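You operate a simulated robot arm through the tools that you are given. There is no shell and no other tool.

Carry out the task below with a simulated two-armed robot. There is one attempt and no reset: what you move stays moved.

JOB
Seat the green shoe on the post and last it.
Fine: push the post in, green lever to HOLD, press GO for one stroke, then the lever back to FREE.

The check looks at the end state, three seconds after you hand in, the way a careful person would. Anything else that was tipped, shoved, dropped, spilled or broken makes it a failure.

ROBOT AND FRAMES
Two 7-joint arms with fingered hands on one trunk that stands fixed in place. Base frame: the origin is at the foot of the trunk, x ahead of it, y to its left, z up. Units: mm, rad, N and s.
The left shoulder is at [70, 169, 1268], the right one opposite. With the tool pointing down near the work surface each hand reaches from about 100 to 660 mm from the base axis, measured 20 degrees to its own side. Payload 3.4 kg a hand.
Tool frame (each hand has its own): the origin (TCP) lies between the finger pads and is the grasp point; the fingertips stand 23 mm ahead of it; z points along the fingers, y is the line along which they close. Largest opening 116 mm; the body of the gripper starts 65 mm behind the TCP. The gripper is a hand of 4 fingers: y runs from the thumb to the fingers, the wrist lies at [0, 0, -211] in the tool frame, and closing takes about 1.5 s.
Orientation is told as [roll, pitch, yaw] about the base's x, y, z axes, in that order, counted from this pose: with the fingers straight down and closing along the base's y, the tool's x points along the base's -x, its y along +y and its z along -z.

CONTROLS
- The arms move only by the tool move_arm. It takes "left_rows", "right_rows" or both (then of equal length, played together; a hand with none holds still); each is a list that holds one entry, the list of rows, each a list of 7 numbers: the finger opening in mm, from 0 to 116, then the shift along the tool's x, y, z in mm, then the turn, a rotation vector about the tool's x, y, z in rad. In form: [[[hand, tx, ty, tz, ax, ay, az], ...]]. A call has 1 to 20 rows; each row is the pose to reach, as a shift and turn from the pose commanded when the call began, along the tool's axes at that moment. A row lasts 0.2 s, in which the tool goes at most 50 mm and 0.15 rad; a call with a longer step from one row to the next is refused whole, and so is a gripper value outside its range. Where a pose cannot be reached the arm comes as near as it can. A force on the tool above 40 N (or 10 N above the force at the start of the call, whichever is more), or a blocked arm, ends the call early, and 0.2 s more pass. Each finger travels about 153 mm/s and halts on what it meets, pressing with about 30 N; the grip force reading is that of the motor and also rises with nothing between the fingers. The clock runs only during rows and for 0.2 s after the last one: add rows that repeat a pose to give the fingers time. It gives the time, the measured TCP pose, the force on the tool (base axes), the opening and the grip force at its end, in the units of the frame above (readings bear some noise), with the torque about the TCP (base axes, N m) and any sound that the robot's microphone picked up, and new pictures: "views" is both (left out), scene, wrist or none (wrist: the cameras of the hands that moved).
- Cameras (640 x 400 px; columns grow to the right, rows downward): "scene" is now at [122.5, -36, 1486.3]; the picture's right is [-0.45, -0.89, 0.00], its down [-0.60, 0.30, -0.74] and it looks along [0.66, -0.34, -0.67] (base axes); focal length 253 px, centre (320, 200). "left" rides on the left gripper at [-69, 1, -90] in its tool frame; the picture's right is [-0.01, -1.00, 0.00], its down [0.79, -0.01, -0.61] and it looks along [0.61, -0.01, 0.79] (tool axes); focal length 251 px, centre (320, 200). "right" rides on the right gripper at [69, 1, -90] in its tool frame; the picture's right is [-0.01, 1.00, 0.00], its down [-0.79, -0.01, -0.61] and it looks along [-0.61, -0.01, 0.79] (tool axes); focal length 251 px, centre (320, 200). There is no depth. A picture from a camera that has moved, and an enlarged one, comes with that camera's place and axes in the base frame and with its lens.
- raise_lower(by): slides the trunk up (or, below 0, down) by that many mm; the arms and the scene camera ride with it, the base frame stays. It gives what a move gives, with no picture.
- preshape(shape, hand): the hand has 4 fingers and takes this shape, open, in about a second: jaw (thumb against the fingers, like two jaws); tri (thumb and two fingers); tip (a fingertip pinch); poke (one finger out to press); point (the index stretched); flat (the hand flat); cup (the hand cupped); fist (a fist). The gripper value then closes the fingers along that shape, each until it touches; the sizes above hold for jaw. It gives what a move gives, with no picture.
- aim_head(pan, tilt): turns the head with the scene camera to pan (to the left, within 1.501 rad either way) and tilt (down, from -0.506 to 1.204), counted from straight ahead of the robot. It gives what a move gives, and a new picture of the scene camera.
- zoom(camera, box): a new picture of the part [left, top, right, bottom] of that camera's present view, enlarged. The clock stands still meanwhile.
- close_job(): hands the job in; it is judged then, once.

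Nothing tells you positions but the pictures and the camera data. Unless the task says otherwise, let go and move clear before handing in.

The tools are called after "Emit:" as name(argument=value, ...) on one line, values as JSON. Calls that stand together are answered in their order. move_arm: Moves the arms, as the interface text tells. Its arguments: {"type":"object","properties":{"left_rows":{"type":"array"},"right_rows":{"type":"array"},"views":{"type":"string","enum":["both","scene","wrist","none"]}},"required":[]} The other tools are called the same way: raise_lower (by) slides the trunk up or down; preshape (shape, hand) gives the hand a shape; aim_head (pan, tilt) turns the head that bears the scene camera; zoom (camera, box) takes an enlarged picture of a part of a camera's view; close_job () hands the job in.

At the start:

```text
t: 0.0
left_eef_pos: [284.0, 13.7, 1265.3]
left_orientation: [0.0, 0.0, 0.0]
left_ft_force: [-0.9, 0.4, -0.1]
left_ft_torque: [0.0, 0.02, 0.01]
left_gripper_width: 116.0
left_finger_force: 0.0
left_shape: jaw
right_eef_pos: [427.8, -373.7, 1306.7]
right_orientation: [0.0, 0.0, 0.0]
right_ft_force: [-0.5, 0.6, 0.4]
right_ft_torque: [0.01, 0.04, 0.0]
right_gripper_width: 116.1
right_finger_force: 0.1
right_shape: jaw
trunk travel left (down, up): [-775.0, 165.0]
head pan, tilt: [-0.471, 0.737]
```

scene: 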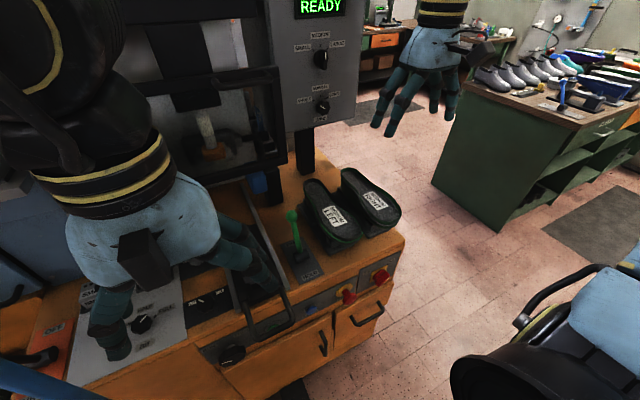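
right: 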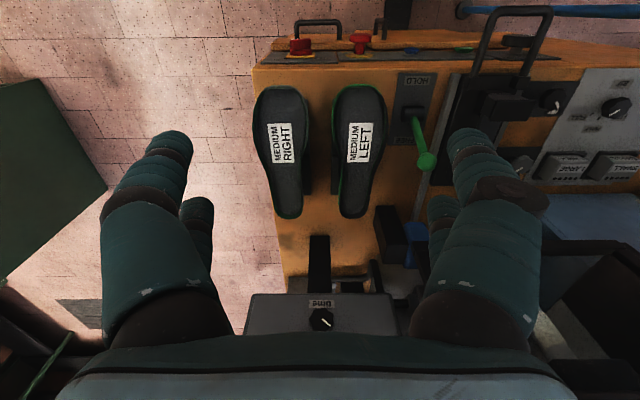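
left: 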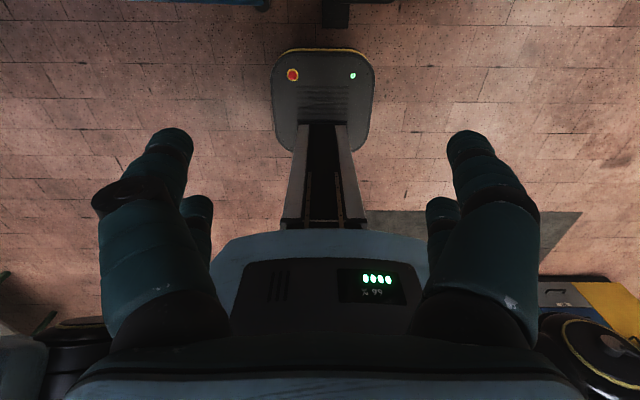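

I see a shoe-lasting machine with a READY display, two last forms marked LEFT and RIGHT, a green lever at HOLD, and shoes on a bench to the right. I'll look more closely before moving anything.

Emit:
zoom(camera="scene", box=[160, 140, 420, 380])

Emit:
zoom(camera="scene", box=[440, 0, 640, 140])

Emit:
zoom(camera="scene", box=[150, 0, 370, 160])

Emit:
zoom(camera="right", box=[230, 0, 640, 300])

```text
1.67 times, centred on (290, 260) of scene
camera zoom: at [122.5, -36.0, 1486.3], right [-0.45, -0.89, 0.0], down [-0.6, 0.3, -0.74], along [0.66, -0.34, -0.67], focal length 422 px, centre (370, 100)
```

zoom: 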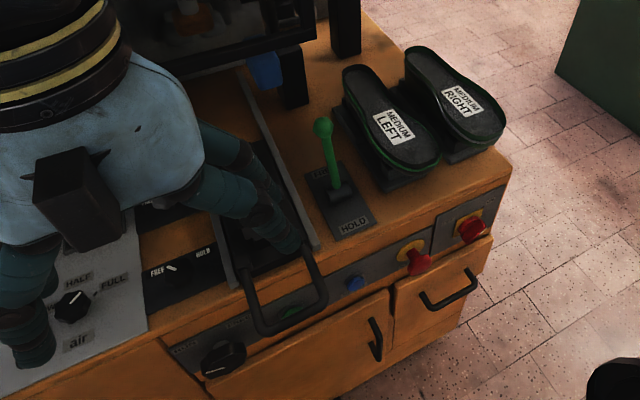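

```text
2.86 times, centred on (540, 70) of scene
camera zoom: at [122.5, -36.0, 1486.3], right [-0.45, -0.89, 0.0], down [-0.6, 0.3, -0.74], along [0.66, -0.34, -0.67], focal length 723 px, centre (-309, 571)
```

zoom: 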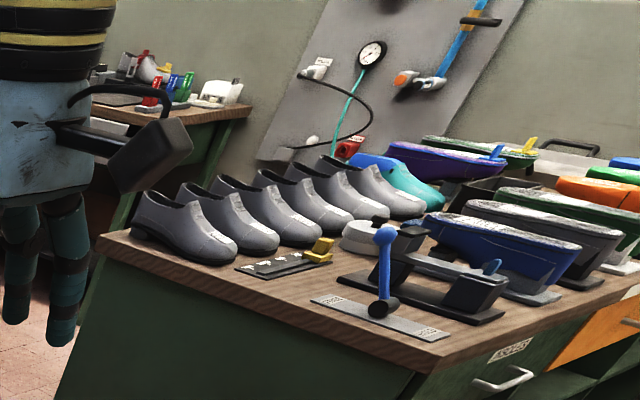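

```text
2.50 times, centred on (260, 80) of scene
camera zoom: at [122.5, -36.0, 1486.3], right [-0.45, -0.89, 0.0], down [-0.6, 0.3, -0.74], along [0.66, -0.34, -0.67], focal length 633 px, centre (470, 500)
```

zoom: 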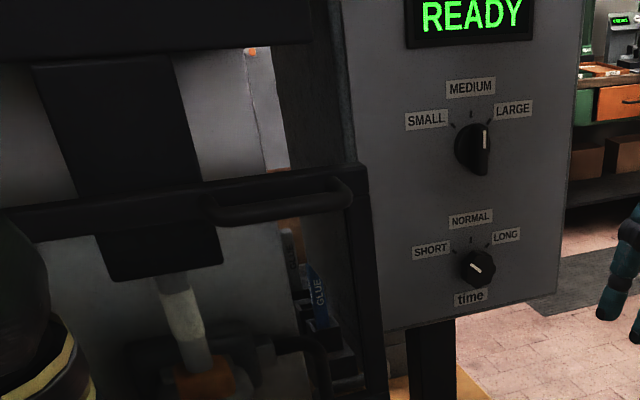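

```text
1.33 times, centred on (435, 150) of right
camera zoom: at [356.9, -373.8, 1396.7], right [0.01, 1.0, 0.0], down [0.79, -0.01, 0.61], along [0.61, -0.01, -0.79], focal length 335 px, centre (167, 267)
```

zoom: 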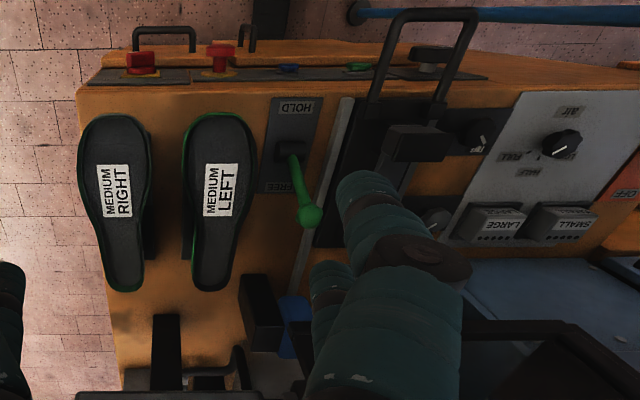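

I'll look around with the head to see the whole machine and the bench.

Emit:
aim_head(pan=0.0, tilt=0.6)

Emit:
aim_head(pan=0.5, tilt=0.7)

Emit:
aim_head(pan=-0.4, tilt=0.2)

Emit:
aim_head(pan=-1.0, tilt=0.5)

```text
t: 0.9
left_eef_pos: [283.7, 12.5, 1265.9]
left_orientation: [-0.001, 0.0, 0.0]
left_ft_force: [-0.1, -0.9, -0.3]
left_ft_torque: [-0.01, 0.02, 0.0]
left_gripper_width: 115.9
left_finger_force: 0.0
left_shape: jaw
right_eef_pos: [426.7, -375.3, 1307.1]
right_orientation: [-0.001, 0.0, -0.001]
right_ft_force: [-0.5, 0.5, -0.4]
right_ft_torque: [0.05, 0.01, -0.02]
right_gripper_width: 115.9
right_finger_force: 0.0
right_shape: jaw
trunk travel left (down, up): [-775.0, 165.0]
head pan, tilt: [0.0, 0.6]
camera scene: at [136.4, 1.7, 1498.1], right [0.0, -1.0, 0.0], down [-0.57, 0.0, -0.82], along [0.82, 0.0, -0.57], focal length 253 px, centre (320, 200)
```

scene: 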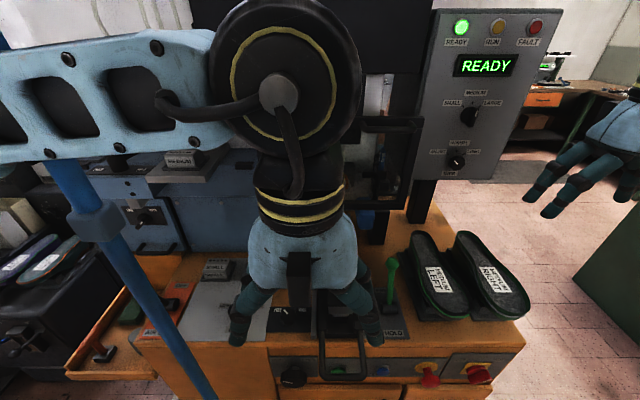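

```text
t: 1.8
left_eef_pos: [283.7, 12.2, 1266.0]
left_orientation: [0.001, 0.0, 0.0]
left_ft_force: [-0.3, 0.3, -0.2]
left_ft_torque: [-0.02, 0.02, 0.02]
left_gripper_width: 115.9
left_finger_force: 0.0
left_shape: jaw
right_eef_pos: [427.0, -373.8, 1307.8]
right_orientation: [0.0, 0.001, -0.002]
right_ft_force: [-0.8, 0.2, -0.4]
right_ft_torque: [0.03, 0.0, 0.0]
right_gripper_width: 116.0
right_finger_force: 0.1
right_shape: jaw
trunk travel left (down, up): [-775.0, 165.0]
head pan, tilt: [0.499, 0.7]
camera scene: at [122.7, 42.4, 1489.5], right [0.48, -0.88, 0.0], down [-0.57, -0.31, -0.77], along [0.67, 0.37, -0.64], focal length 253 px, centre (320, 200)
```

scene: 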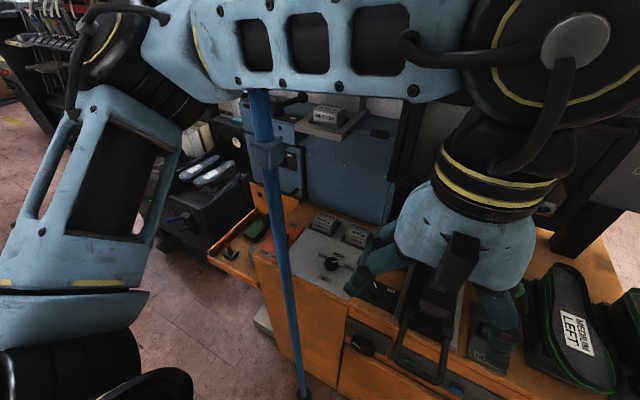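

```text
t: 3.0
left_eef_pos: [284.2, 12.2, 1265.4]
left_orientation: [-0.001, 0.0, 0.002]
left_ft_force: [-0.6, -0.1, -1.0]
left_ft_torque: [0.01, 0.0, 0.0]
left_gripper_width: 115.8
left_finger_force: 0.0
left_shape: jaw
right_eef_pos: [427.8, -374.7, 1307.1]
right_orientation: [0.0, -0.002, 0.0]
right_ft_force: [0.4, 0.6, 0.7]
right_ft_torque: [0.03, 0.0, -0.01]
right_gripper_width: 115.8
right_finger_force: 0.1
right_shape: jaw
trunk travel left (down, up): [-775.0, 165.0]
head pan, tilt: [-0.4, 0.201]
camera scene: at [134.0, -34.4, 1534.9], right [-0.39, -0.92, 0.0], down [-0.18, 0.08, -0.98], along [0.9, -0.38, -0.2], focal length 253 px, centre (320, 200)
```

scene: 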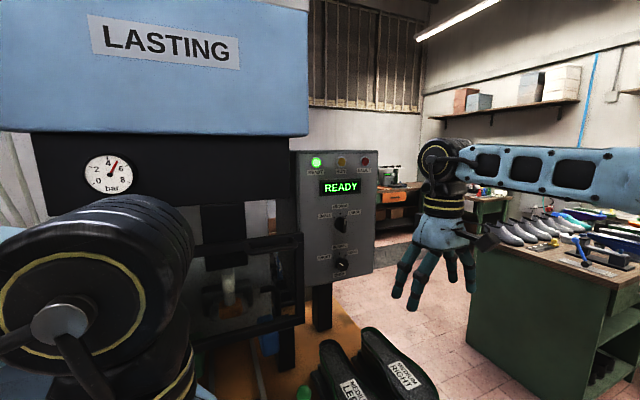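

```text
t: 4.0
left_eef_pos: [284.5, 12.8, 1265.5]
left_orientation: [0.0, -0.002, 0.002]
left_ft_force: [-0.3, -0.5, 0.1]
left_ft_torque: [0.03, 0.02, 0.01]
left_gripper_width: 115.9
left_finger_force: 0.0
left_shape: jaw
right_eef_pos: [426.8, -375.1, 1305.6]
right_orientation: [0.0, 0.001, -0.001]
right_ft_force: [-1.0, 0.0, -0.1]
right_ft_torque: [0.0, -0.02, 0.02]
right_gripper_width: 116.0
right_finger_force: 0.0
right_shape: jaw
trunk travel left (down, up): [-775.0, 165.0]
head pan, tilt: [-1.0, 0.499]
camera scene: at [97.3, -74.7, 1507.3], right [-0.84, -0.54, 0.0], down [-0.26, 0.4, -0.88], along [0.47, -0.74, -0.48], focal length 253 px, centre (320, 200)
```

scene: 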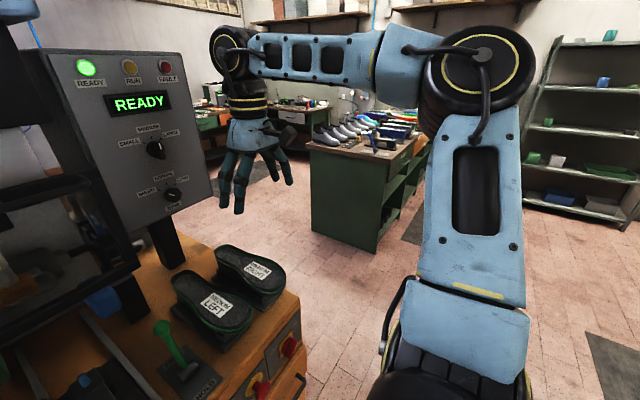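

Both shoe lasts sit on the right of the machine deck, the pull-out post is under the left hand, and a blue pole stands near the left forearm. I'll look left and lower to understand the pole before moving any arm.

Emit:
aim_head(pan=0.7, tilt=0.1)

Emit:
aim_head(pan=1.0, tilt=0.7)

Emit:
aim_head(pan=0.0, tilt=1.1)

Emit:
aim_head(pan=-0.6, tilt=0.9)

```text
t: 5.8
left_eef_pos: [284.4, 12.2, 1264.7]
left_orientation: [-0.001, -0.002, -0.002]
left_ft_force: [-0.5, 1.3, 0.6]
left_ft_torque: [0.01, 0.01, -0.03]
left_gripper_width: 115.8
left_finger_force: 0.0
left_shape: jaw
right_eef_pos: [427.0, -374.8, 1306.8]
right_orientation: [0.001, -0.002, -0.001]
right_ft_force: [-0.8, 1.0, 0.3]
right_ft_torque: [-0.01, 0.0, -0.01]
right_gripper_width: 115.7
right_finger_force: 0.0
right_shape: jaw
trunk travel left (down, up): [-775.0, 165.0]
head pan, tilt: [0.7, 0.099]
camera scene: at [118.6, 61.0, 1544.3], right [0.64, -0.77, 0.0], down [-0.08, -0.06, -0.99], along [0.76, 0.64, -0.1], focal length 253 px, centre (320, 200)
```

scene: 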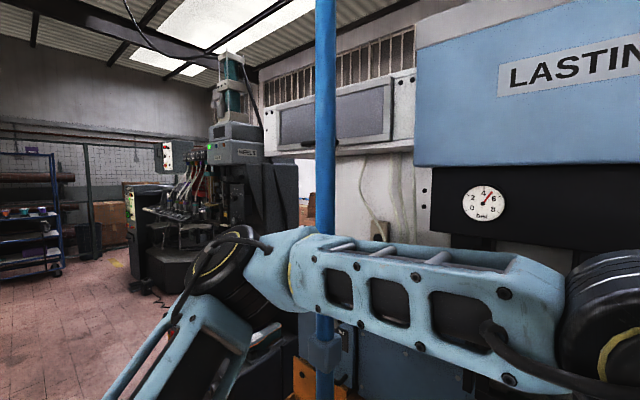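

```text
t: 6.8
left_eef_pos: [283.2, 12.0, 1266.0]
left_orientation: [0.0, -0.001, 0.0]
left_ft_force: [0.1, 0.0, 0.0]
left_ft_torque: [-0.01, 0.01, -0.02]
left_gripper_width: 115.8
left_finger_force: 0.0
left_shape: jaw
right_eef_pos: [426.4, -375.1, 1307.3]
right_orientation: [0.001, 0.002, -0.002]
right_ft_force: [-0.4, 0.4, 0.3]
right_ft_torque: [0.02, -0.01, -0.01]
right_gripper_width: 115.6
right_finger_force: 0.0
right_shape: jaw
trunk travel left (down, up): [-775.0, 165.0]
head pan, tilt: [1.0, 0.7]
camera scene: at [94.0, 73.2, 1489.6], right [0.84, -0.54, 0.0], down [-0.35, -0.54, -0.77], along [0.41, 0.64, -0.64], focal length 253 px, centre (320, 200)
```

scene: 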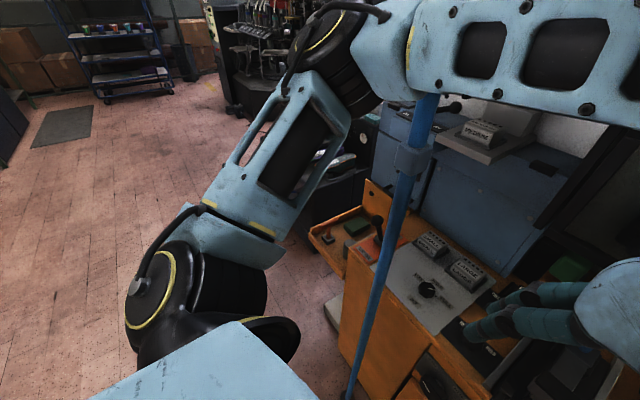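

```text
t: 8.0
left_eef_pos: [284.4, 12.6, 1265.2]
left_orientation: [0.0, 0.002, -0.001]
left_ft_force: [-0.6, 0.5, -0.9]
left_ft_torque: [0.01, 0.0, -0.01]
left_gripper_width: 116.0
left_finger_force: 0.1
left_shape: jaw
right_eef_pos: [427.7, -375.4, 1307.9]
right_orientation: [0.0, 0.0, -0.001]
right_ft_force: [-0.6, -1.1, 0.1]
right_ft_torque: [0.03, -0.01, 0.01]
right_gripper_width: 115.7
right_finger_force: 0.0
right_shape: jaw
trunk travel left (down, up): [-775.0, 165.0]
head pan, tilt: [0.0, 1.1]
camera scene: at [111.3, 1.9, 1459.5], right [0.0, -1.0, 0.0], down [-0.89, 0.0, -0.45], along [0.45, 0.0, -0.89], focal length 253 px, centre (320, 200)
```

scene: 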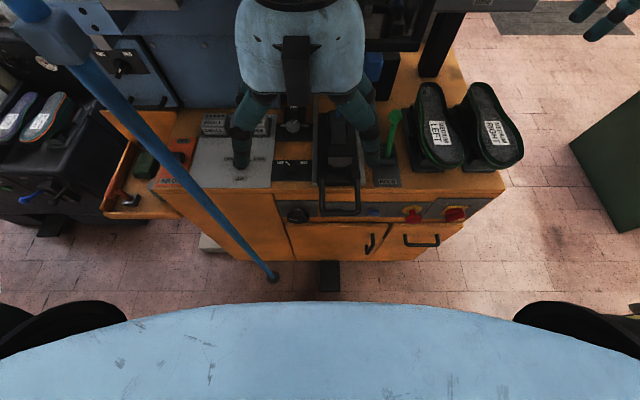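

```text
t: 9.0
left_eef_pos: [283.9, 12.7, 1266.2]
left_orientation: [0.001, -0.001, 0.0]
left_ft_force: [0.1, -0.3, -0.4]
left_ft_torque: [0.01, -0.01, 0.02]
left_gripper_width: 116.1
left_finger_force: 0.1
left_shape: jaw
right_eef_pos: [426.6, -375.3, 1306.2]
right_orientation: [0.001, -0.001, -0.001]
right_ft_force: [0.8, 0.2, 0.0]
right_ft_torque: [0.01, -0.02, -0.02]
right_gripper_width: 116.2
right_finger_force: 0.1
right_shape: jaw
trunk travel left (down, up): [-775.0, 165.0]
head pan, tilt: [-0.6, 0.901]
camera scene: at [110.4, -40.8, 1473.3], right [-0.56, -0.83, 0.0], down [-0.65, 0.44, -0.62], along [0.51, -0.35, -0.78], focal length 253 px, centre (320, 200)
```

scene: 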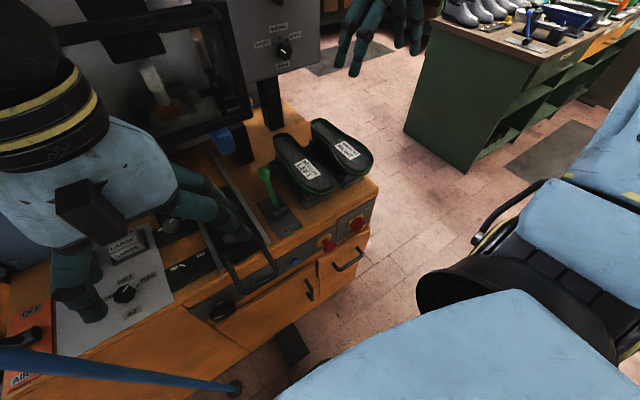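

A blue floor-to-ceiling pole stands near (367, 266), about 15–20 mm ahead of the left forearm. I'll draw the left hand straight back, away from it, to clear the view.

Emit:
move_arm(left_rows=[[[116, 15, 0, 0, 0, 0, 0], [116, 30, 0, 0, 0, 0, 0], [116, 45, 0, 0, 0, 0, 0], [116, 60, 0, 0, 0, 0, 0]]], views="both")

Emit:
aim_head(pan=0.7, tilt=0.4)

```text
t: 10.0
left_eef_pos: [223.0, 12.9, 1265.1]
left_orientation: [-0.001, 0.001, 0.001]
left_ft_force: [-0.2, -0.2, 0.8]
left_ft_torque: [0.0, 0.0, 0.03]
left_gripper_width: 115.8
left_finger_force: 0.1
left_shape: jaw
right_eef_pos: [425.7, -374.1, 1306.8]
right_orientation: [0.0, -0.001, 0.0]
right_ft_force: [0.3, -1.2, 0.5]
right_ft_torque: [-0.03, 0.0, -0.01]
right_gripper_width: 116.0
right_finger_force: 0.0
right_shape: jaw
trunk travel left (down, up): [-775.0, 165.0]
head pan, tilt: [-0.6, 0.901]
camera scene: at [109.9, -41.0, 1473.4], right [-0.57, -0.82, 0.0], down [-0.65, 0.44, -0.62], along [0.51, -0.35, -0.78], focal length 253 px, centre (320, 200)
camera left: at [290.8, 13.5, 1355.9], right [0.01, -1.0, 0.0], down [-0.79, -0.01, 0.61], along [-0.61, -0.01, -0.8], focal length 251 px, centre (320, 200)
```

scene: 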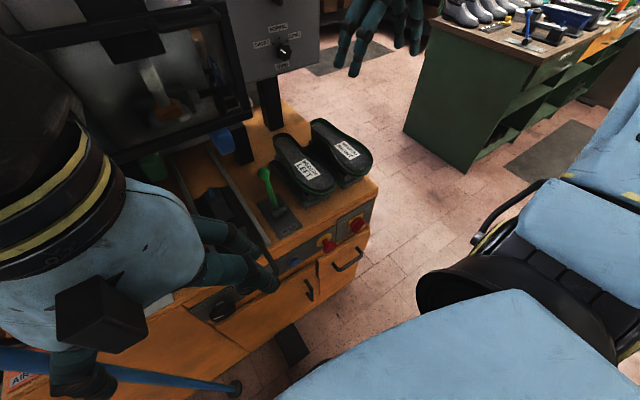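
left: 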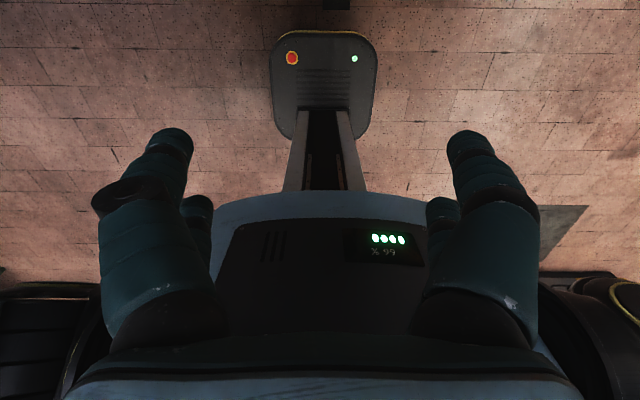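

```text
t: 11.5
left_eef_pos: [224.0, 14.3, 1264.9]
left_orientation: [0.002, 0.0, 0.001]
left_ft_force: [1.3, -0.3, 0.4]
left_ft_torque: [-0.01, 0.0, 0.01]
left_gripper_width: 116.0
left_finger_force: 0.1
left_shape: jaw
right_eef_pos: [426.9, -375.1, 1308.1]
right_orientation: [0.001, 0.001, -0.001]
right_ft_force: [-1.2, 0.2, -0.5]
right_ft_torque: [-0.02, 0.01, -0.02]
right_gripper_width: 115.7
right_finger_force: 0.1
right_shape: jaw
trunk travel left (down, up): [-775.0, 165.0]
head pan, tilt: [0.7, 0.4]
camera scene: at [119.1, 61.4, 1516.3], right [0.64, -0.77, 0.0], down [-0.3, -0.25, -0.92], along [0.7, 0.59, -0.39], focal length 253 px, centre (320, 200)
```

scene: 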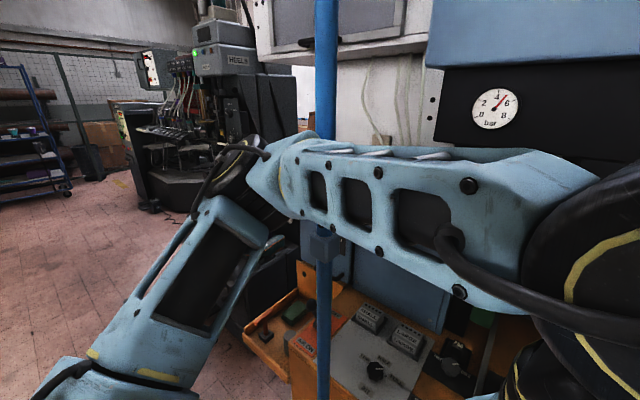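

The forearm stays behind the pole. I'll move the left hand further left and slightly back in small steps, so the deck is visible.

Emit:
move_arm(left_rows=[[[116, 10, 25, 0, 0, 0, 0], [116, 20, 50, 0, 0, 0, 0], [116, 30, 75, 0, 0, 0, 0], [116, 40, 100, 0, 0, 0, 0]]], views="scene")

```text
t: 12.5
left_eef_pos: [183.8, 114.2, 1265.9]
left_orientation: [-0.003, 0.0, 0.0]
left_ft_force: [0.3, 0.2, 0.0]
left_ft_torque: [-0.01, -0.01, 0.01]
left_gripper_width: 116.1
left_finger_force: 0.0
left_shape: jaw
right_eef_pos: [426.4, -374.8, 1307.0]
right_orientation: [-0.002, 0.0, 0.0]
right_ft_force: [-1.0, 0.6, 0.6]
right_ft_torque: [0.03, -0.02, 0.01]
right_gripper_width: 116.3
right_finger_force: 0.0
right_shape: jaw
trunk travel left (down, up): [-775.0, 165.0]
head pan, tilt: [0.7, 0.4]
camera scene: at [118.5, 63.2, 1516.3], right [0.64, -0.77, 0.0], down [-0.3, -0.25, -0.92], along [0.7, 0.59, -0.39], focal length 253 px, centre (320, 200)
```

scene: 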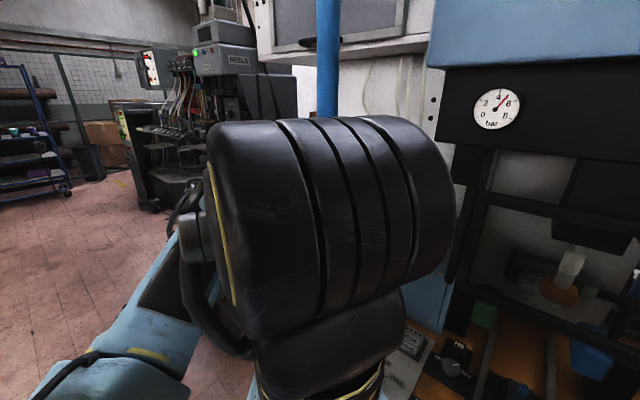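

Emit:
move_arm(left_rows=[[[116, 5, 20, 0, 0, 0, 0], [116, 10, 40, 0, 0, 0, 0], [116, 15, 60, 0, 0, 0, 0], [116, 20, 80, 0, 0, 0, 0]]], views="none")

Emit:
aim_head(pan=-0.05, tilt=0.85)

Emit:
aim_head(pan=-0.1, tilt=0.4)

```text
t: 13.6
left_eef_pos: [166.6, 191.9, 1268.6]
left_orientation: [-0.006, -0.006, 0.003]
left_ft_force: [9.6, -12.1, -0.2]
left_ft_torque: [0.04, 0.01, -0.26]
left_gripper_width: 115.4
left_finger_force: 0.0
left_shape: jaw
left hand out of reach, approached as far as the arm can: row 4
right_eef_pos: [426.1, -374.5, 1308.7]
right_orientation: [0.001, 0.001, 0.0]
right_ft_force: [-0.2, 0.1, -0.1]
right_ft_torque: [0.02, -0.02, 0.0]
right_gripper_width: 115.8
right_finger_force: 0.0
right_shape: jaw
trunk travel left (down, up): [-775.0, 165.0]
head pan, tilt: [0.7, 0.4]
stopped in row 4 (left hand): the force on the tool passed its limit at 44 N (the readings are from after the stop); the commanded pose is now the measured one
```

```text
t: 14.7
left_eef_pos: [168.1, 191.9, 1268.8]
left_orientation: [-0.006, -0.003, 0.001]
left_ft_force: [18.9, -13.7, 3.3]
left_ft_torque: [0.25, 0.17, -0.67]
left_gripper_width: 115.5
left_finger_force: 0.1
left_shape: jaw
right_eef_pos: [426.6, -375.2, 1307.3]
right_orientation: [0.0, 0.0, 0.0]
right_ft_force: [0.4, -0.9, -0.7]
right_ft_torque: [0.0, 0.02, 0.03]
right_gripper_width: 115.7
right_finger_force: 0.0
right_shape: jaw
trunk travel left (down, up): [-775.0, 165.0]
head pan, tilt: [-0.051, 0.85]
camera scene: at [126.0, -1.8, 1477.3], right [-0.05, -1.0, 0.0], down [-0.75, 0.04, -0.66], along [0.66, -0.03, -0.75], focal length 253 px, centre (320, 200)
```

scene: 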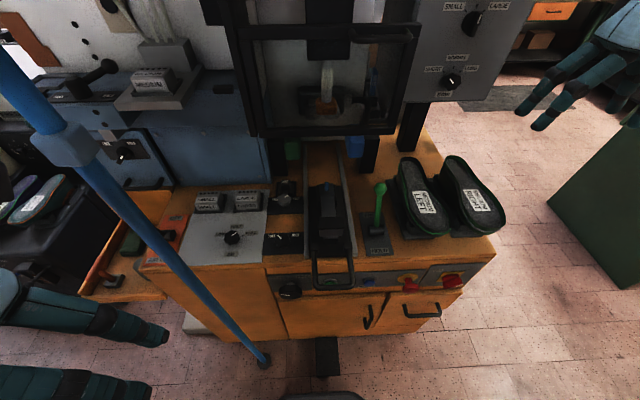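

```text
t: 15.6
left_eef_pos: [168.1, 191.6, 1268.9]
left_orientation: [-0.003, -0.003, 0.0]
left_ft_force: [22.5, -13.6, 5.0]
left_ft_torque: [0.33, 0.23, -0.87]
left_gripper_width: 115.4
left_finger_force: 0.1
left_shape: jaw
right_eef_pos: [426.2, -374.0, 1307.2]
right_orientation: [0.0, 0.0, -0.001]
right_ft_force: [0.4, -0.2, 0.8]
right_ft_torque: [-0.01, 0.03, 0.0]
right_gripper_width: 115.9
right_finger_force: 0.0
right_shape: jaw
trunk travel left (down, up): [-775.0, 165.0]
head pan, tilt: [-0.099, 0.4]
camera scene: at [140.3, -7.4, 1516.3], right [-0.1, -0.99, 0.0], down [-0.39, 0.04, -0.92], along [0.92, -0.09, -0.39], focal length 253 px, centre (320, 200)
```

scene: 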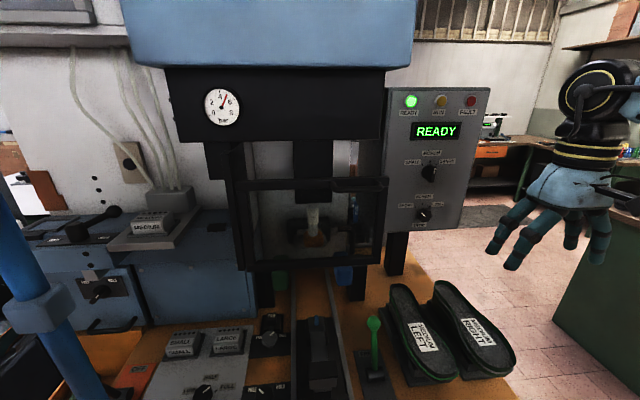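

The view is now clear, but the left hand is pressing on something, most likely the robot's own body. I'll relieve it by backing off a little.

Emit:
move_arm(left_rows=[[[116, -8, -10, 0, 0, 0, 0], [116, -12, -25, 0, 0, 0, 0]]], views="none")

Emit:
aim_head(pan=-0.05, tilt=0.85)

Emit:
zoom(camera="scene", box=[250, 130, 410, 230])

Emit:
zoom(camera="scene", box=[250, 210, 410, 310])

Emit:
zoom(camera="scene", box=[350, 140, 510, 300])

Emit:
zoom(camera="scene", box=[80, 170, 300, 310])

Emit:
zoom(camera="scene", box=[250, 0, 420, 140])

```text
t: 16.2
left_eef_pos: [180.4, 165.8, 1268.3]
left_orientation: [-0.002, -0.001, 0.001]
left_ft_force: [0.5, -0.1, 0.7]
left_ft_torque: [-0.01, 0.01, -0.01]
left_gripper_width: 116.0
left_finger_force: 0.0
left_shape: jaw
right_eef_pos: [428.4, -376.2, 1306.3]
right_orientation: [0.001, 0.0, -0.001]
right_ft_force: [-0.5, -0.5, 0.4]
right_ft_torque: [0.03, 0.03, -0.03]
right_gripper_width: 115.9
right_finger_force: 0.0
right_shape: jaw
trunk travel left (down, up): [-775.0, 165.0]
head pan, tilt: [-0.099, 0.4]
```

```text
t: 17.1
left_eef_pos: [179.2, 166.7, 1267.8]
left_orientation: [-0.003, -0.004, 0.001]
left_ft_force: [-0.3, -0.2, 0.5]
left_ft_torque: [0.01, -0.03, 0.04]
left_gripper_width: 116.3
left_finger_force: 0.1
left_shape: jaw
right_eef_pos: [426.8, -374.5, 1307.6]
right_orientation: [0.0, -0.001, 0.001]
right_ft_force: [0.5, 0.4, -0.6]
right_ft_torque: [-0.01, 0.0, 0.01]
right_gripper_width: 116.1
right_finger_force: 0.1
right_shape: jaw
trunk travel left (down, up): [-775.0, 165.0]
head pan, tilt: [-0.051, 0.85]
camera scene: at [125.9, -1.8, 1477.3], right [-0.05, -1.0, 0.0], down [-0.75, 0.04, -0.66], along [0.66, -0.03, -0.75], focal length 253 px, centre (320, 200)
```

scene: 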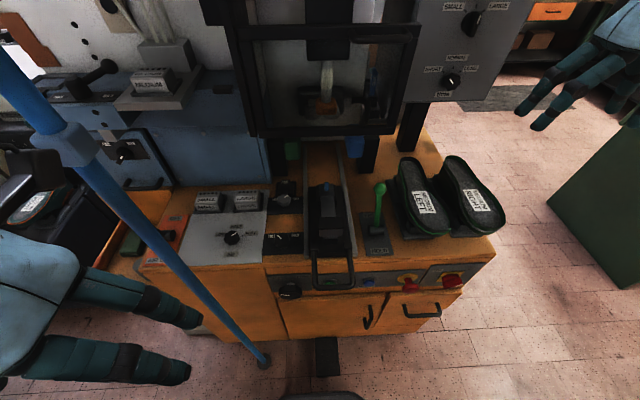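

```text
4.00 times, centred on (330, 180) of scene
camera zoom: at [125.9, -1.8, 1477.3], right [-0.05, -1.0, 0.0], down [-0.75, 0.04, -0.66], along [0.66, -0.03, -0.75], focal length 1013 px, centre (280, 280)
```

zoom: 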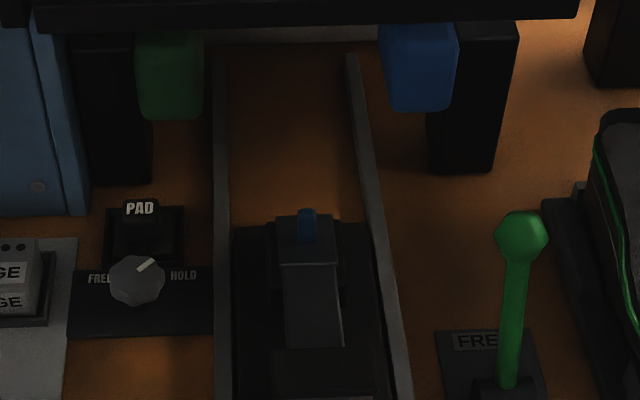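

```text
4.00 times, centred on (330, 260) of scene
camera zoom: at [125.9, -1.8, 1477.3], right [-0.05, -1.0, 0.0], down [-0.75, 0.04, -0.66], along [0.66, -0.03, -0.75], focal length 1013 px, centre (280, -40)
```

zoom: 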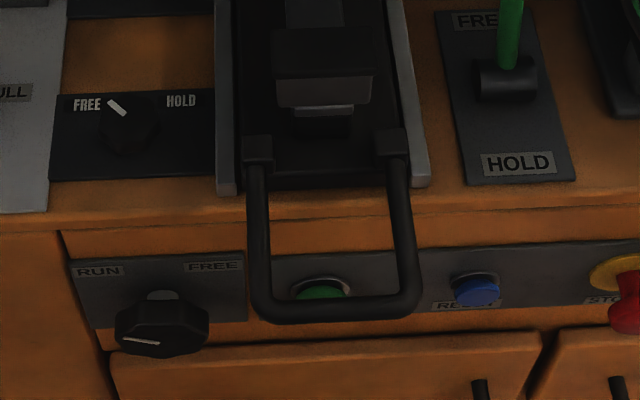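

```text
2.50 times, centred on (430, 220) of scene
camera zoom: at [125.9, -1.8, 1477.3], right [-0.05, -1.0, 0.0], down [-0.75, 0.04, -0.66], along [0.66, -0.03, -0.75], focal length 633 px, centre (45, 150)
```

zoom: 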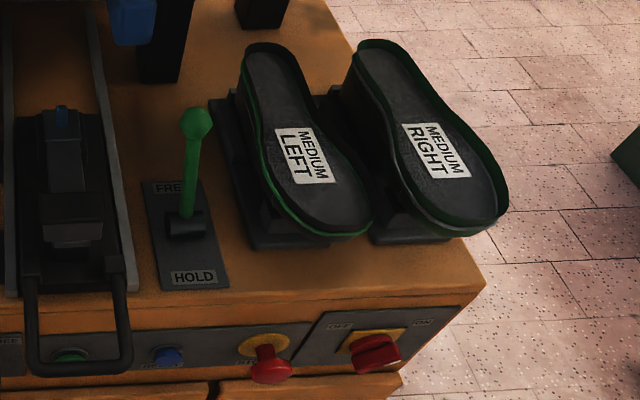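

```text
2.86 times, centred on (190, 240) of scene
camera zoom: at [125.9, -1.8, 1477.3], right [-0.05, -1.0, 0.0], down [-0.75, 0.04, -0.66], along [0.66, -0.03, -0.75], focal length 723 px, centre (691, 86)
```

zoom: 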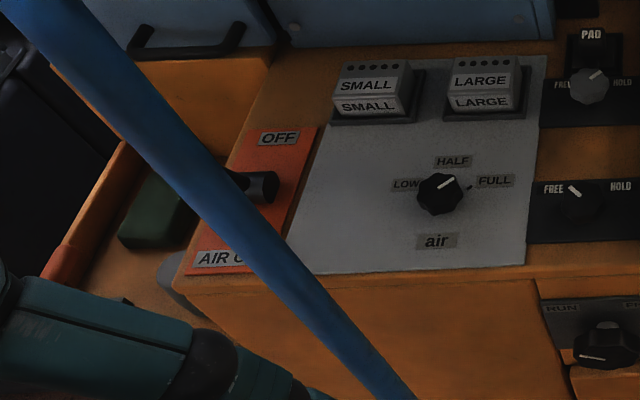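

```text
2.86 times, centred on (335, 70) of scene
camera zoom: at [125.9, -1.8, 1477.3], right [-0.05, -1.0, 0.0], down [-0.75, 0.04, -0.66], along [0.66, -0.03, -0.75], focal length 723 px, centre (277, 571)
```

zoom: 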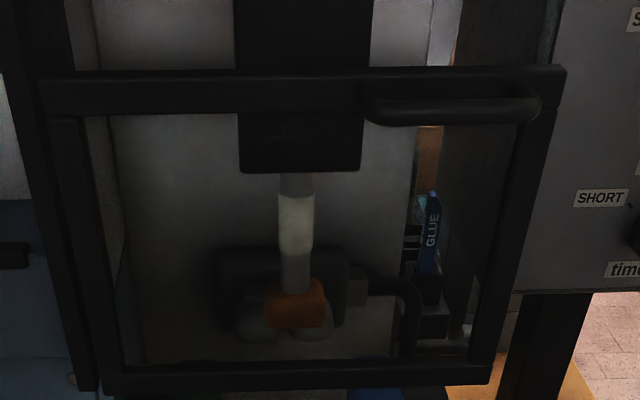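

Now the machine is fully visible: slide with post and blue pin, loop handle, green button behind the handle, lever at FREE. I'll zoom in on the shoes and dials.

Emit:
zoom(camera="scene", box=[385, 145, 505, 245])

Emit:
zoom(camera="scene", box=[410, 0, 530, 110])

Emit:
zoom(camera="scene", box=[300, 170, 400, 300])

Emit:
zoom(camera="scene", box=[0, 40, 200, 240])

Emit:
zoom(camera="scene", box=[260, 245, 480, 345])

Emit:
zoom(camera="right", box=[230, 70, 410, 240])

```text
4.00 times, centred on (445, 195) of scene
camera zoom: at [125.9, -1.8, 1477.3], right [-0.05, -1.0, 0.0], down [-0.75, 0.04, -0.66], along [0.66, -0.03, -0.75], focal length 1013 px, centre (-180, 220)
```

zoom: 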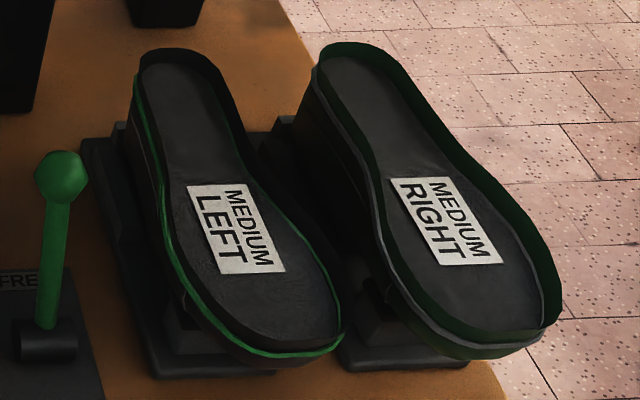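

```text
3.64 times, centred on (470, 55) of scene
camera zoom: at [125.9, -1.8, 1477.3], right [-0.05, -1.0, 0.0], down [-0.75, 0.04, -0.66], along [0.66, -0.03, -0.75], focal length 921 px, centre (-226, 727)
```

zoom: 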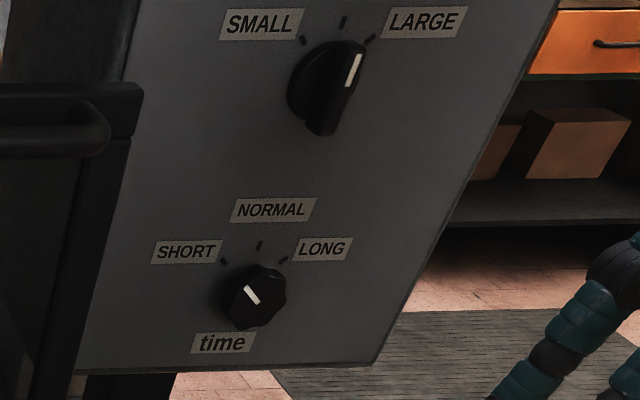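

```text
3.08 times, centred on (350, 235) of scene
camera zoom: at [125.9, -1.8, 1477.3], right [-0.05, -1.0, 0.0], down [-0.75, 0.04, -0.66], along [0.66, -0.03, -0.75], focal length 779 px, centre (228, 92)
```

zoom: 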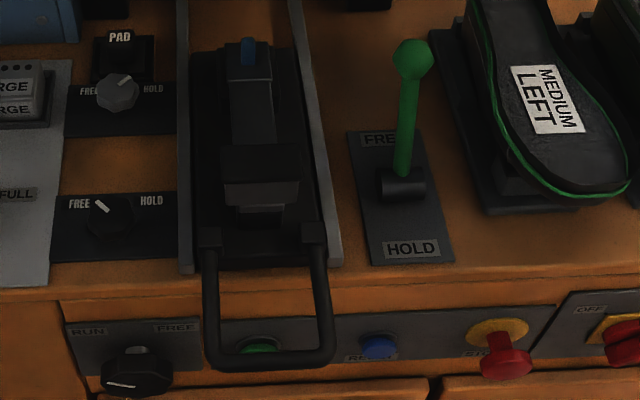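

```text
2.00 times, centred on (100, 140) of scene
camera zoom: at [125.9, -1.8, 1477.3], right [-0.05, -1.0, 0.0], down [-0.75, 0.04, -0.66], along [0.66, -0.03, -0.75], focal length 506 px, centre (760, 320)
```

zoom: 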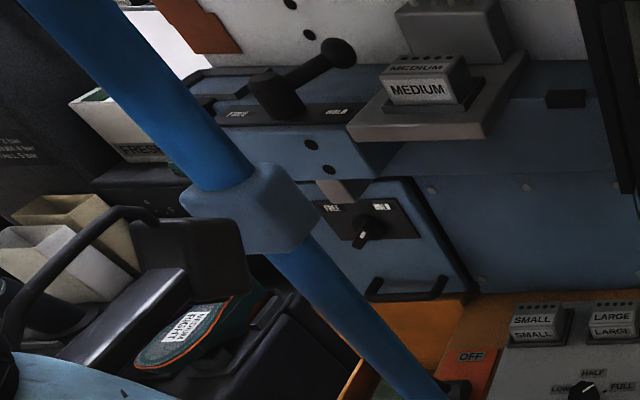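

```text
2.91 times, centred on (370, 295) of scene
camera zoom: at [125.9, -1.8, 1477.3], right [-0.05, -1.0, 0.0], down [-0.75, 0.04, -0.66], along [0.66, -0.03, -0.75], focal length 736 px, centre (174, -76)
```

zoom: 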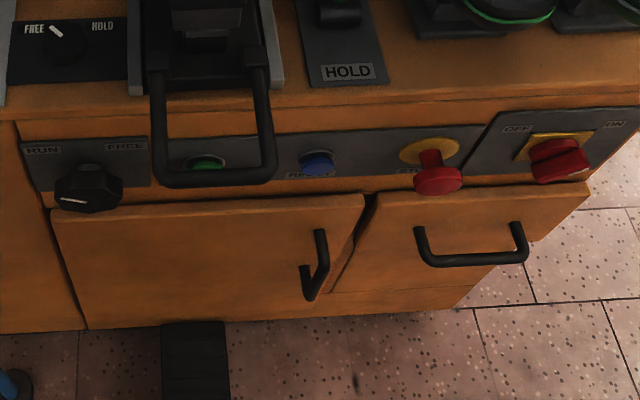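

```text
2.35 times, centred on (320, 155) of right
camera zoom: at [356.6, -373.4, 1396.9], right [0.01, 1.0, 0.0], down [0.79, -0.01, 0.61], along [0.61, -0.01, -0.79], focal length 592 px, centre (320, 306)
```

zoom: 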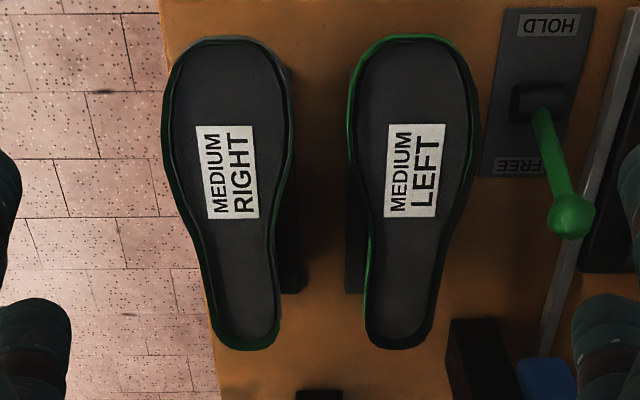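

Both lasts carry dark soles, so I need to see the uppers from the side to tell which is green. I'll swing the right hand out to the right and turn its camera towards the shoes.

Emit:
move_arm(right_rows=[[[116, -3, -20, 10, 0, 0, -0.13], [116, -6, -40, 20, 0, 0, -0.26], [116, -9, -60, 30, 0, 0, -0.39], [116, -12, -80, 40, 0, 0, -0.52], [116, -15, -100, 50, 0, 0, -0.65], [116, -18, -120, 60, 0, 0, -0.78], [116, -21, -140, 70, 0, 0, -0.91], [116, -24, -160, 80, 0, 0, -1.04], [116, -25, -180, 90, 0, 0, -1.17], [116, -25, -190, 100, 0, 0, -1.3]]], views="both")

```text
t: 19.3
left_eef_pos: [179.7, 167.6, 1267.7]
left_orientation: [-0.004, -0.002, 0.002]
left_ft_force: [0.1, -0.3, 0.7]
left_ft_torque: [0.05, -0.02, -0.01]
left_gripper_width: 115.9
left_finger_force: 0.0
left_shape: jaw
right_eef_pos: [452.0, -566.5, 1207.5]
right_orientation: [0.002, -0.002, 1.303]
right_ft_force: [-0.1, -0.6, 0.5]
right_ft_torque: [-0.06, -0.01, 0.0]
right_gripper_width: 116.1
right_finger_force: 0.1
right_shape: jaw
trunk travel left (down, up): [-775.0, 165.0]
head pan, tilt: [-0.051, 0.85]
camera scene: at [126.4, -2.6, 1477.2], right [-0.05, -1.0, 0.0], down [-0.75, 0.04, -0.66], along [0.66, -0.03, -0.75], focal length 253 px, centre (320, 200)
camera right: at [431.6, -631.3, 1296.8], right [-0.96, 0.27, 0.0], down [0.22, 0.76, 0.61], along [0.17, 0.58, -0.79], focal length 251 px, centre (320, 200)
```

scene: 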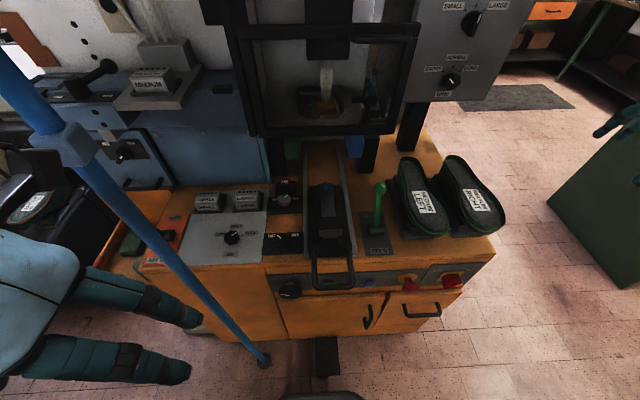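
right: 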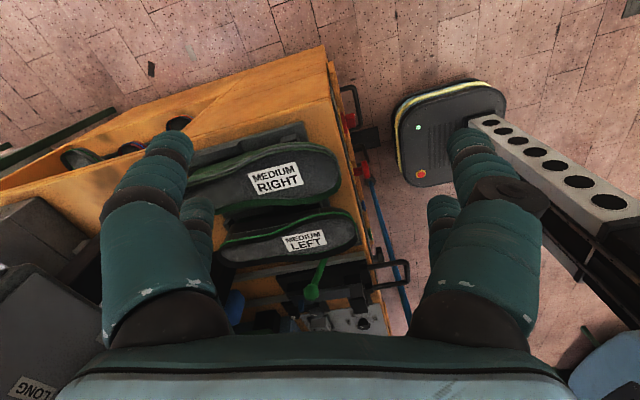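

Emit:
zoom(camera="right", box=[160, 100, 400, 320])

Emit:
zoom(camera="right", box=[40, 40, 380, 200])

```text
1.82 times, centred on (280, 210) of right
camera zoom: at [431.6, -631.3, 1296.8], right [-0.96, 0.27, 0.0], down [0.22, 0.76, 0.61], along [0.17, 0.58, -0.79], focal length 457 px, centre (393, 182)
```

zoom: 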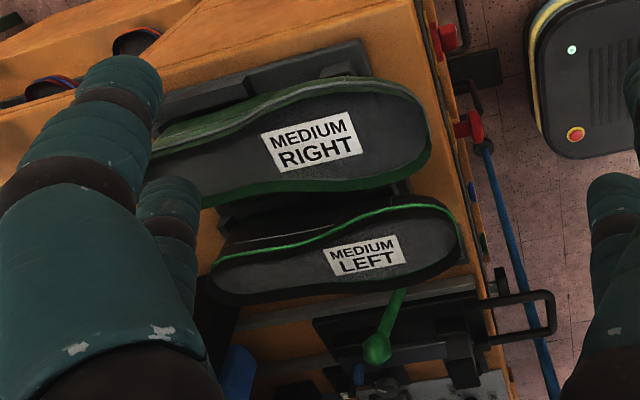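

```text
1.88 times, centred on (210, 120) of right
camera zoom: at [431.6, -631.3, 1296.8], right [-0.96, 0.27, 0.0], down [0.22, 0.76, 0.61], along [0.17, 0.58, -0.79], focal length 473 px, centre (527, 351)
```

zoom: 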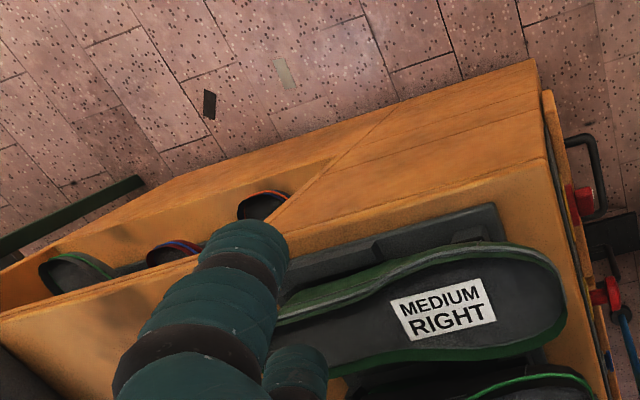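

The rims alone are ambiguous. I'll bring the right hand back beside the trunk and then lower the trunk so the head camera sees the shoes and front panel from a flatter angle.

Emit:
move_arm(right_rows=[[[116, 14, -12, -5, 0, 0, 0.13], [116, 28, -24, -10, 0, 0, 0.26], [116, 42, -36, -15, 0, 0, 0.39], [116, 30, 30, -20, 0, 0, 0.52], [116, 15, 70, -25, 0, 0, 0.65], [116, 0, 110, -30, 0, 0, 0.78], [116, -30, 140, -35, 0, 0, 0.91], [116, -60, 160, -40, 0, 0, 1.04], [116, -80, 180, -40, 0, 0, 1.17], [116, -100, 190, -40, 0, 0, 1.3]]], views="scene")

```text
refused: row 4 steps farther than a row can; nothing moved
```

I'll send the same retreat again with smaller steps.

Emit:
move_arm(right_rows=[[[116, 10, 36, -10, 0, 0, 0.13], [116, 20, 72, -20, 0, 0, 0.26], [116, 30, 108, -30, 0, 0, 0.39], [116, 40, 145, -40, 0, 0, 0.52], [116, 10, 153, -40, 0, 0, 0.65], [116, -20, 161, -40, 0, 0, 0.78], [116, -50, 169, -40, 0, 0, 0.91], [116, -75, 177, -40, 0, 0, 1.04], [116, -100, 184, -40, 0, 0, 1.17], [116, -124, 190, -40, 0, 0, 1.3]]], views="scene")

```text
t: 21.5
left_eef_pos: [178.8, 168.1, 1268.2]
left_orientation: [-0.005, -0.004, 0.001]
left_ft_force: [-0.3, -0.4, 0.4]
left_ft_torque: [0.01, -0.01, 0.0]
left_gripper_width: 115.8
left_finger_force: 0.1
left_shape: jaw
right_eef_pos: [300.9, -393.8, 1249.6]
right_orientation: [-0.001, 0.0, 0.0]
right_ft_force: [0.7, -0.5, -0.7]
right_ft_torque: [-0.03, -0.02, -0.02]
right_gripper_width: 115.8
right_finger_force: 0.1
right_shape: jaw
trunk travel left (down, up): [-775.0, 165.0]
head pan, tilt: [-0.051, 0.85]
camera scene: at [126.0, -0.7, 1477.2], right [-0.05, -1.0, 0.0], down [-0.75, 0.04, -0.66], along [0.66, -0.03, -0.75], focal length 253 px, centre (320, 200)
```

scene: 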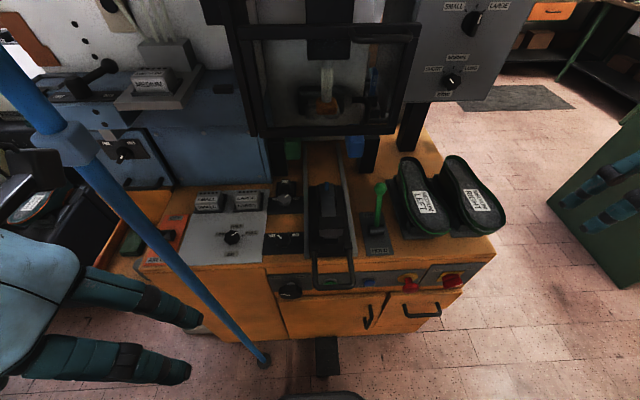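

Emit:
raise_lower(by=-350)

Emit:
aim_head(pan=-0.3, tilt=0.4)

Emit:
zoom(camera="scene", box=[220, 130, 540, 330])

```text
t: 24.9
left_eef_pos: [180.4, 166.2, 917.1]
left_orientation: [-0.004, -0.004, 0.002]
left_ft_force: [0.4, 1.2, -0.1]
left_ft_torque: [0.03, -0.01, 0.03]
left_gripper_width: 115.8
left_finger_force: 0.0
left_shape: jaw
right_eef_pos: [302.3, -395.3, 899.6]
right_orientation: [0.001, 0.0, 0.0]
right_ft_force: [1.3, 0.1, 0.8]
right_ft_torque: [0.01, 0.0, 0.04]
right_gripper_width: 115.6
right_finger_force: 0.0
right_shape: jaw
trunk travel left (down, up): [-425.0, 515.0]
head pan, tilt: [-0.051, 0.85]
```

```text
t: 25.8
left_eef_pos: [180.3, 167.3, 917.8]
left_orientation: [-0.004, -0.003, 0.002]
left_ft_force: [-0.4, -0.5, -0.3]
left_ft_torque: [0.03, -0.02, 0.0]
left_gripper_width: 115.5
left_finger_force: 0.1
left_shape: jaw
right_eef_pos: [301.2, -394.6, 899.3]
right_orientation: [0.0, 0.002, 0.0]
right_ft_force: [0.1, -0.4, 0.2]
right_ft_torque: [0.03, -0.02, -0.01]
right_gripper_width: 116.1
right_finger_force: 0.0
right_shape: jaw
trunk travel left (down, up): [-425.0, 515.0]
head pan, tilt: [-0.3, 0.4]
camera scene: at [136.5, -25.5, 1166.3], right [-0.3, -0.96, 0.0], down [-0.37, 0.12, -0.92], along [0.88, -0.27, -0.39], focal length 253 px, centre (320, 200)
```

scene: 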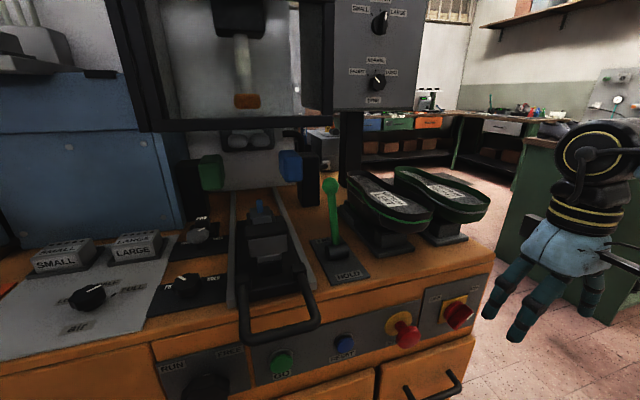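

```text
2.00 times, centred on (380, 230) of scene
camera zoom: at [136.5, -25.5, 1166.3], right [-0.3, -0.96, 0.0], down [-0.37, 0.12, -0.92], along [0.88, -0.27, -0.39], focal length 506 px, centre (200, 140)
```

zoom: 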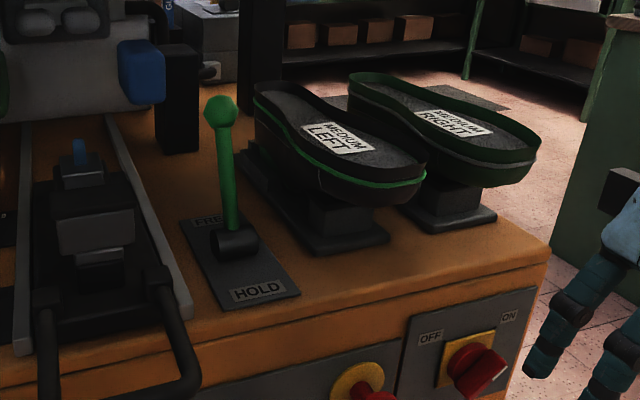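

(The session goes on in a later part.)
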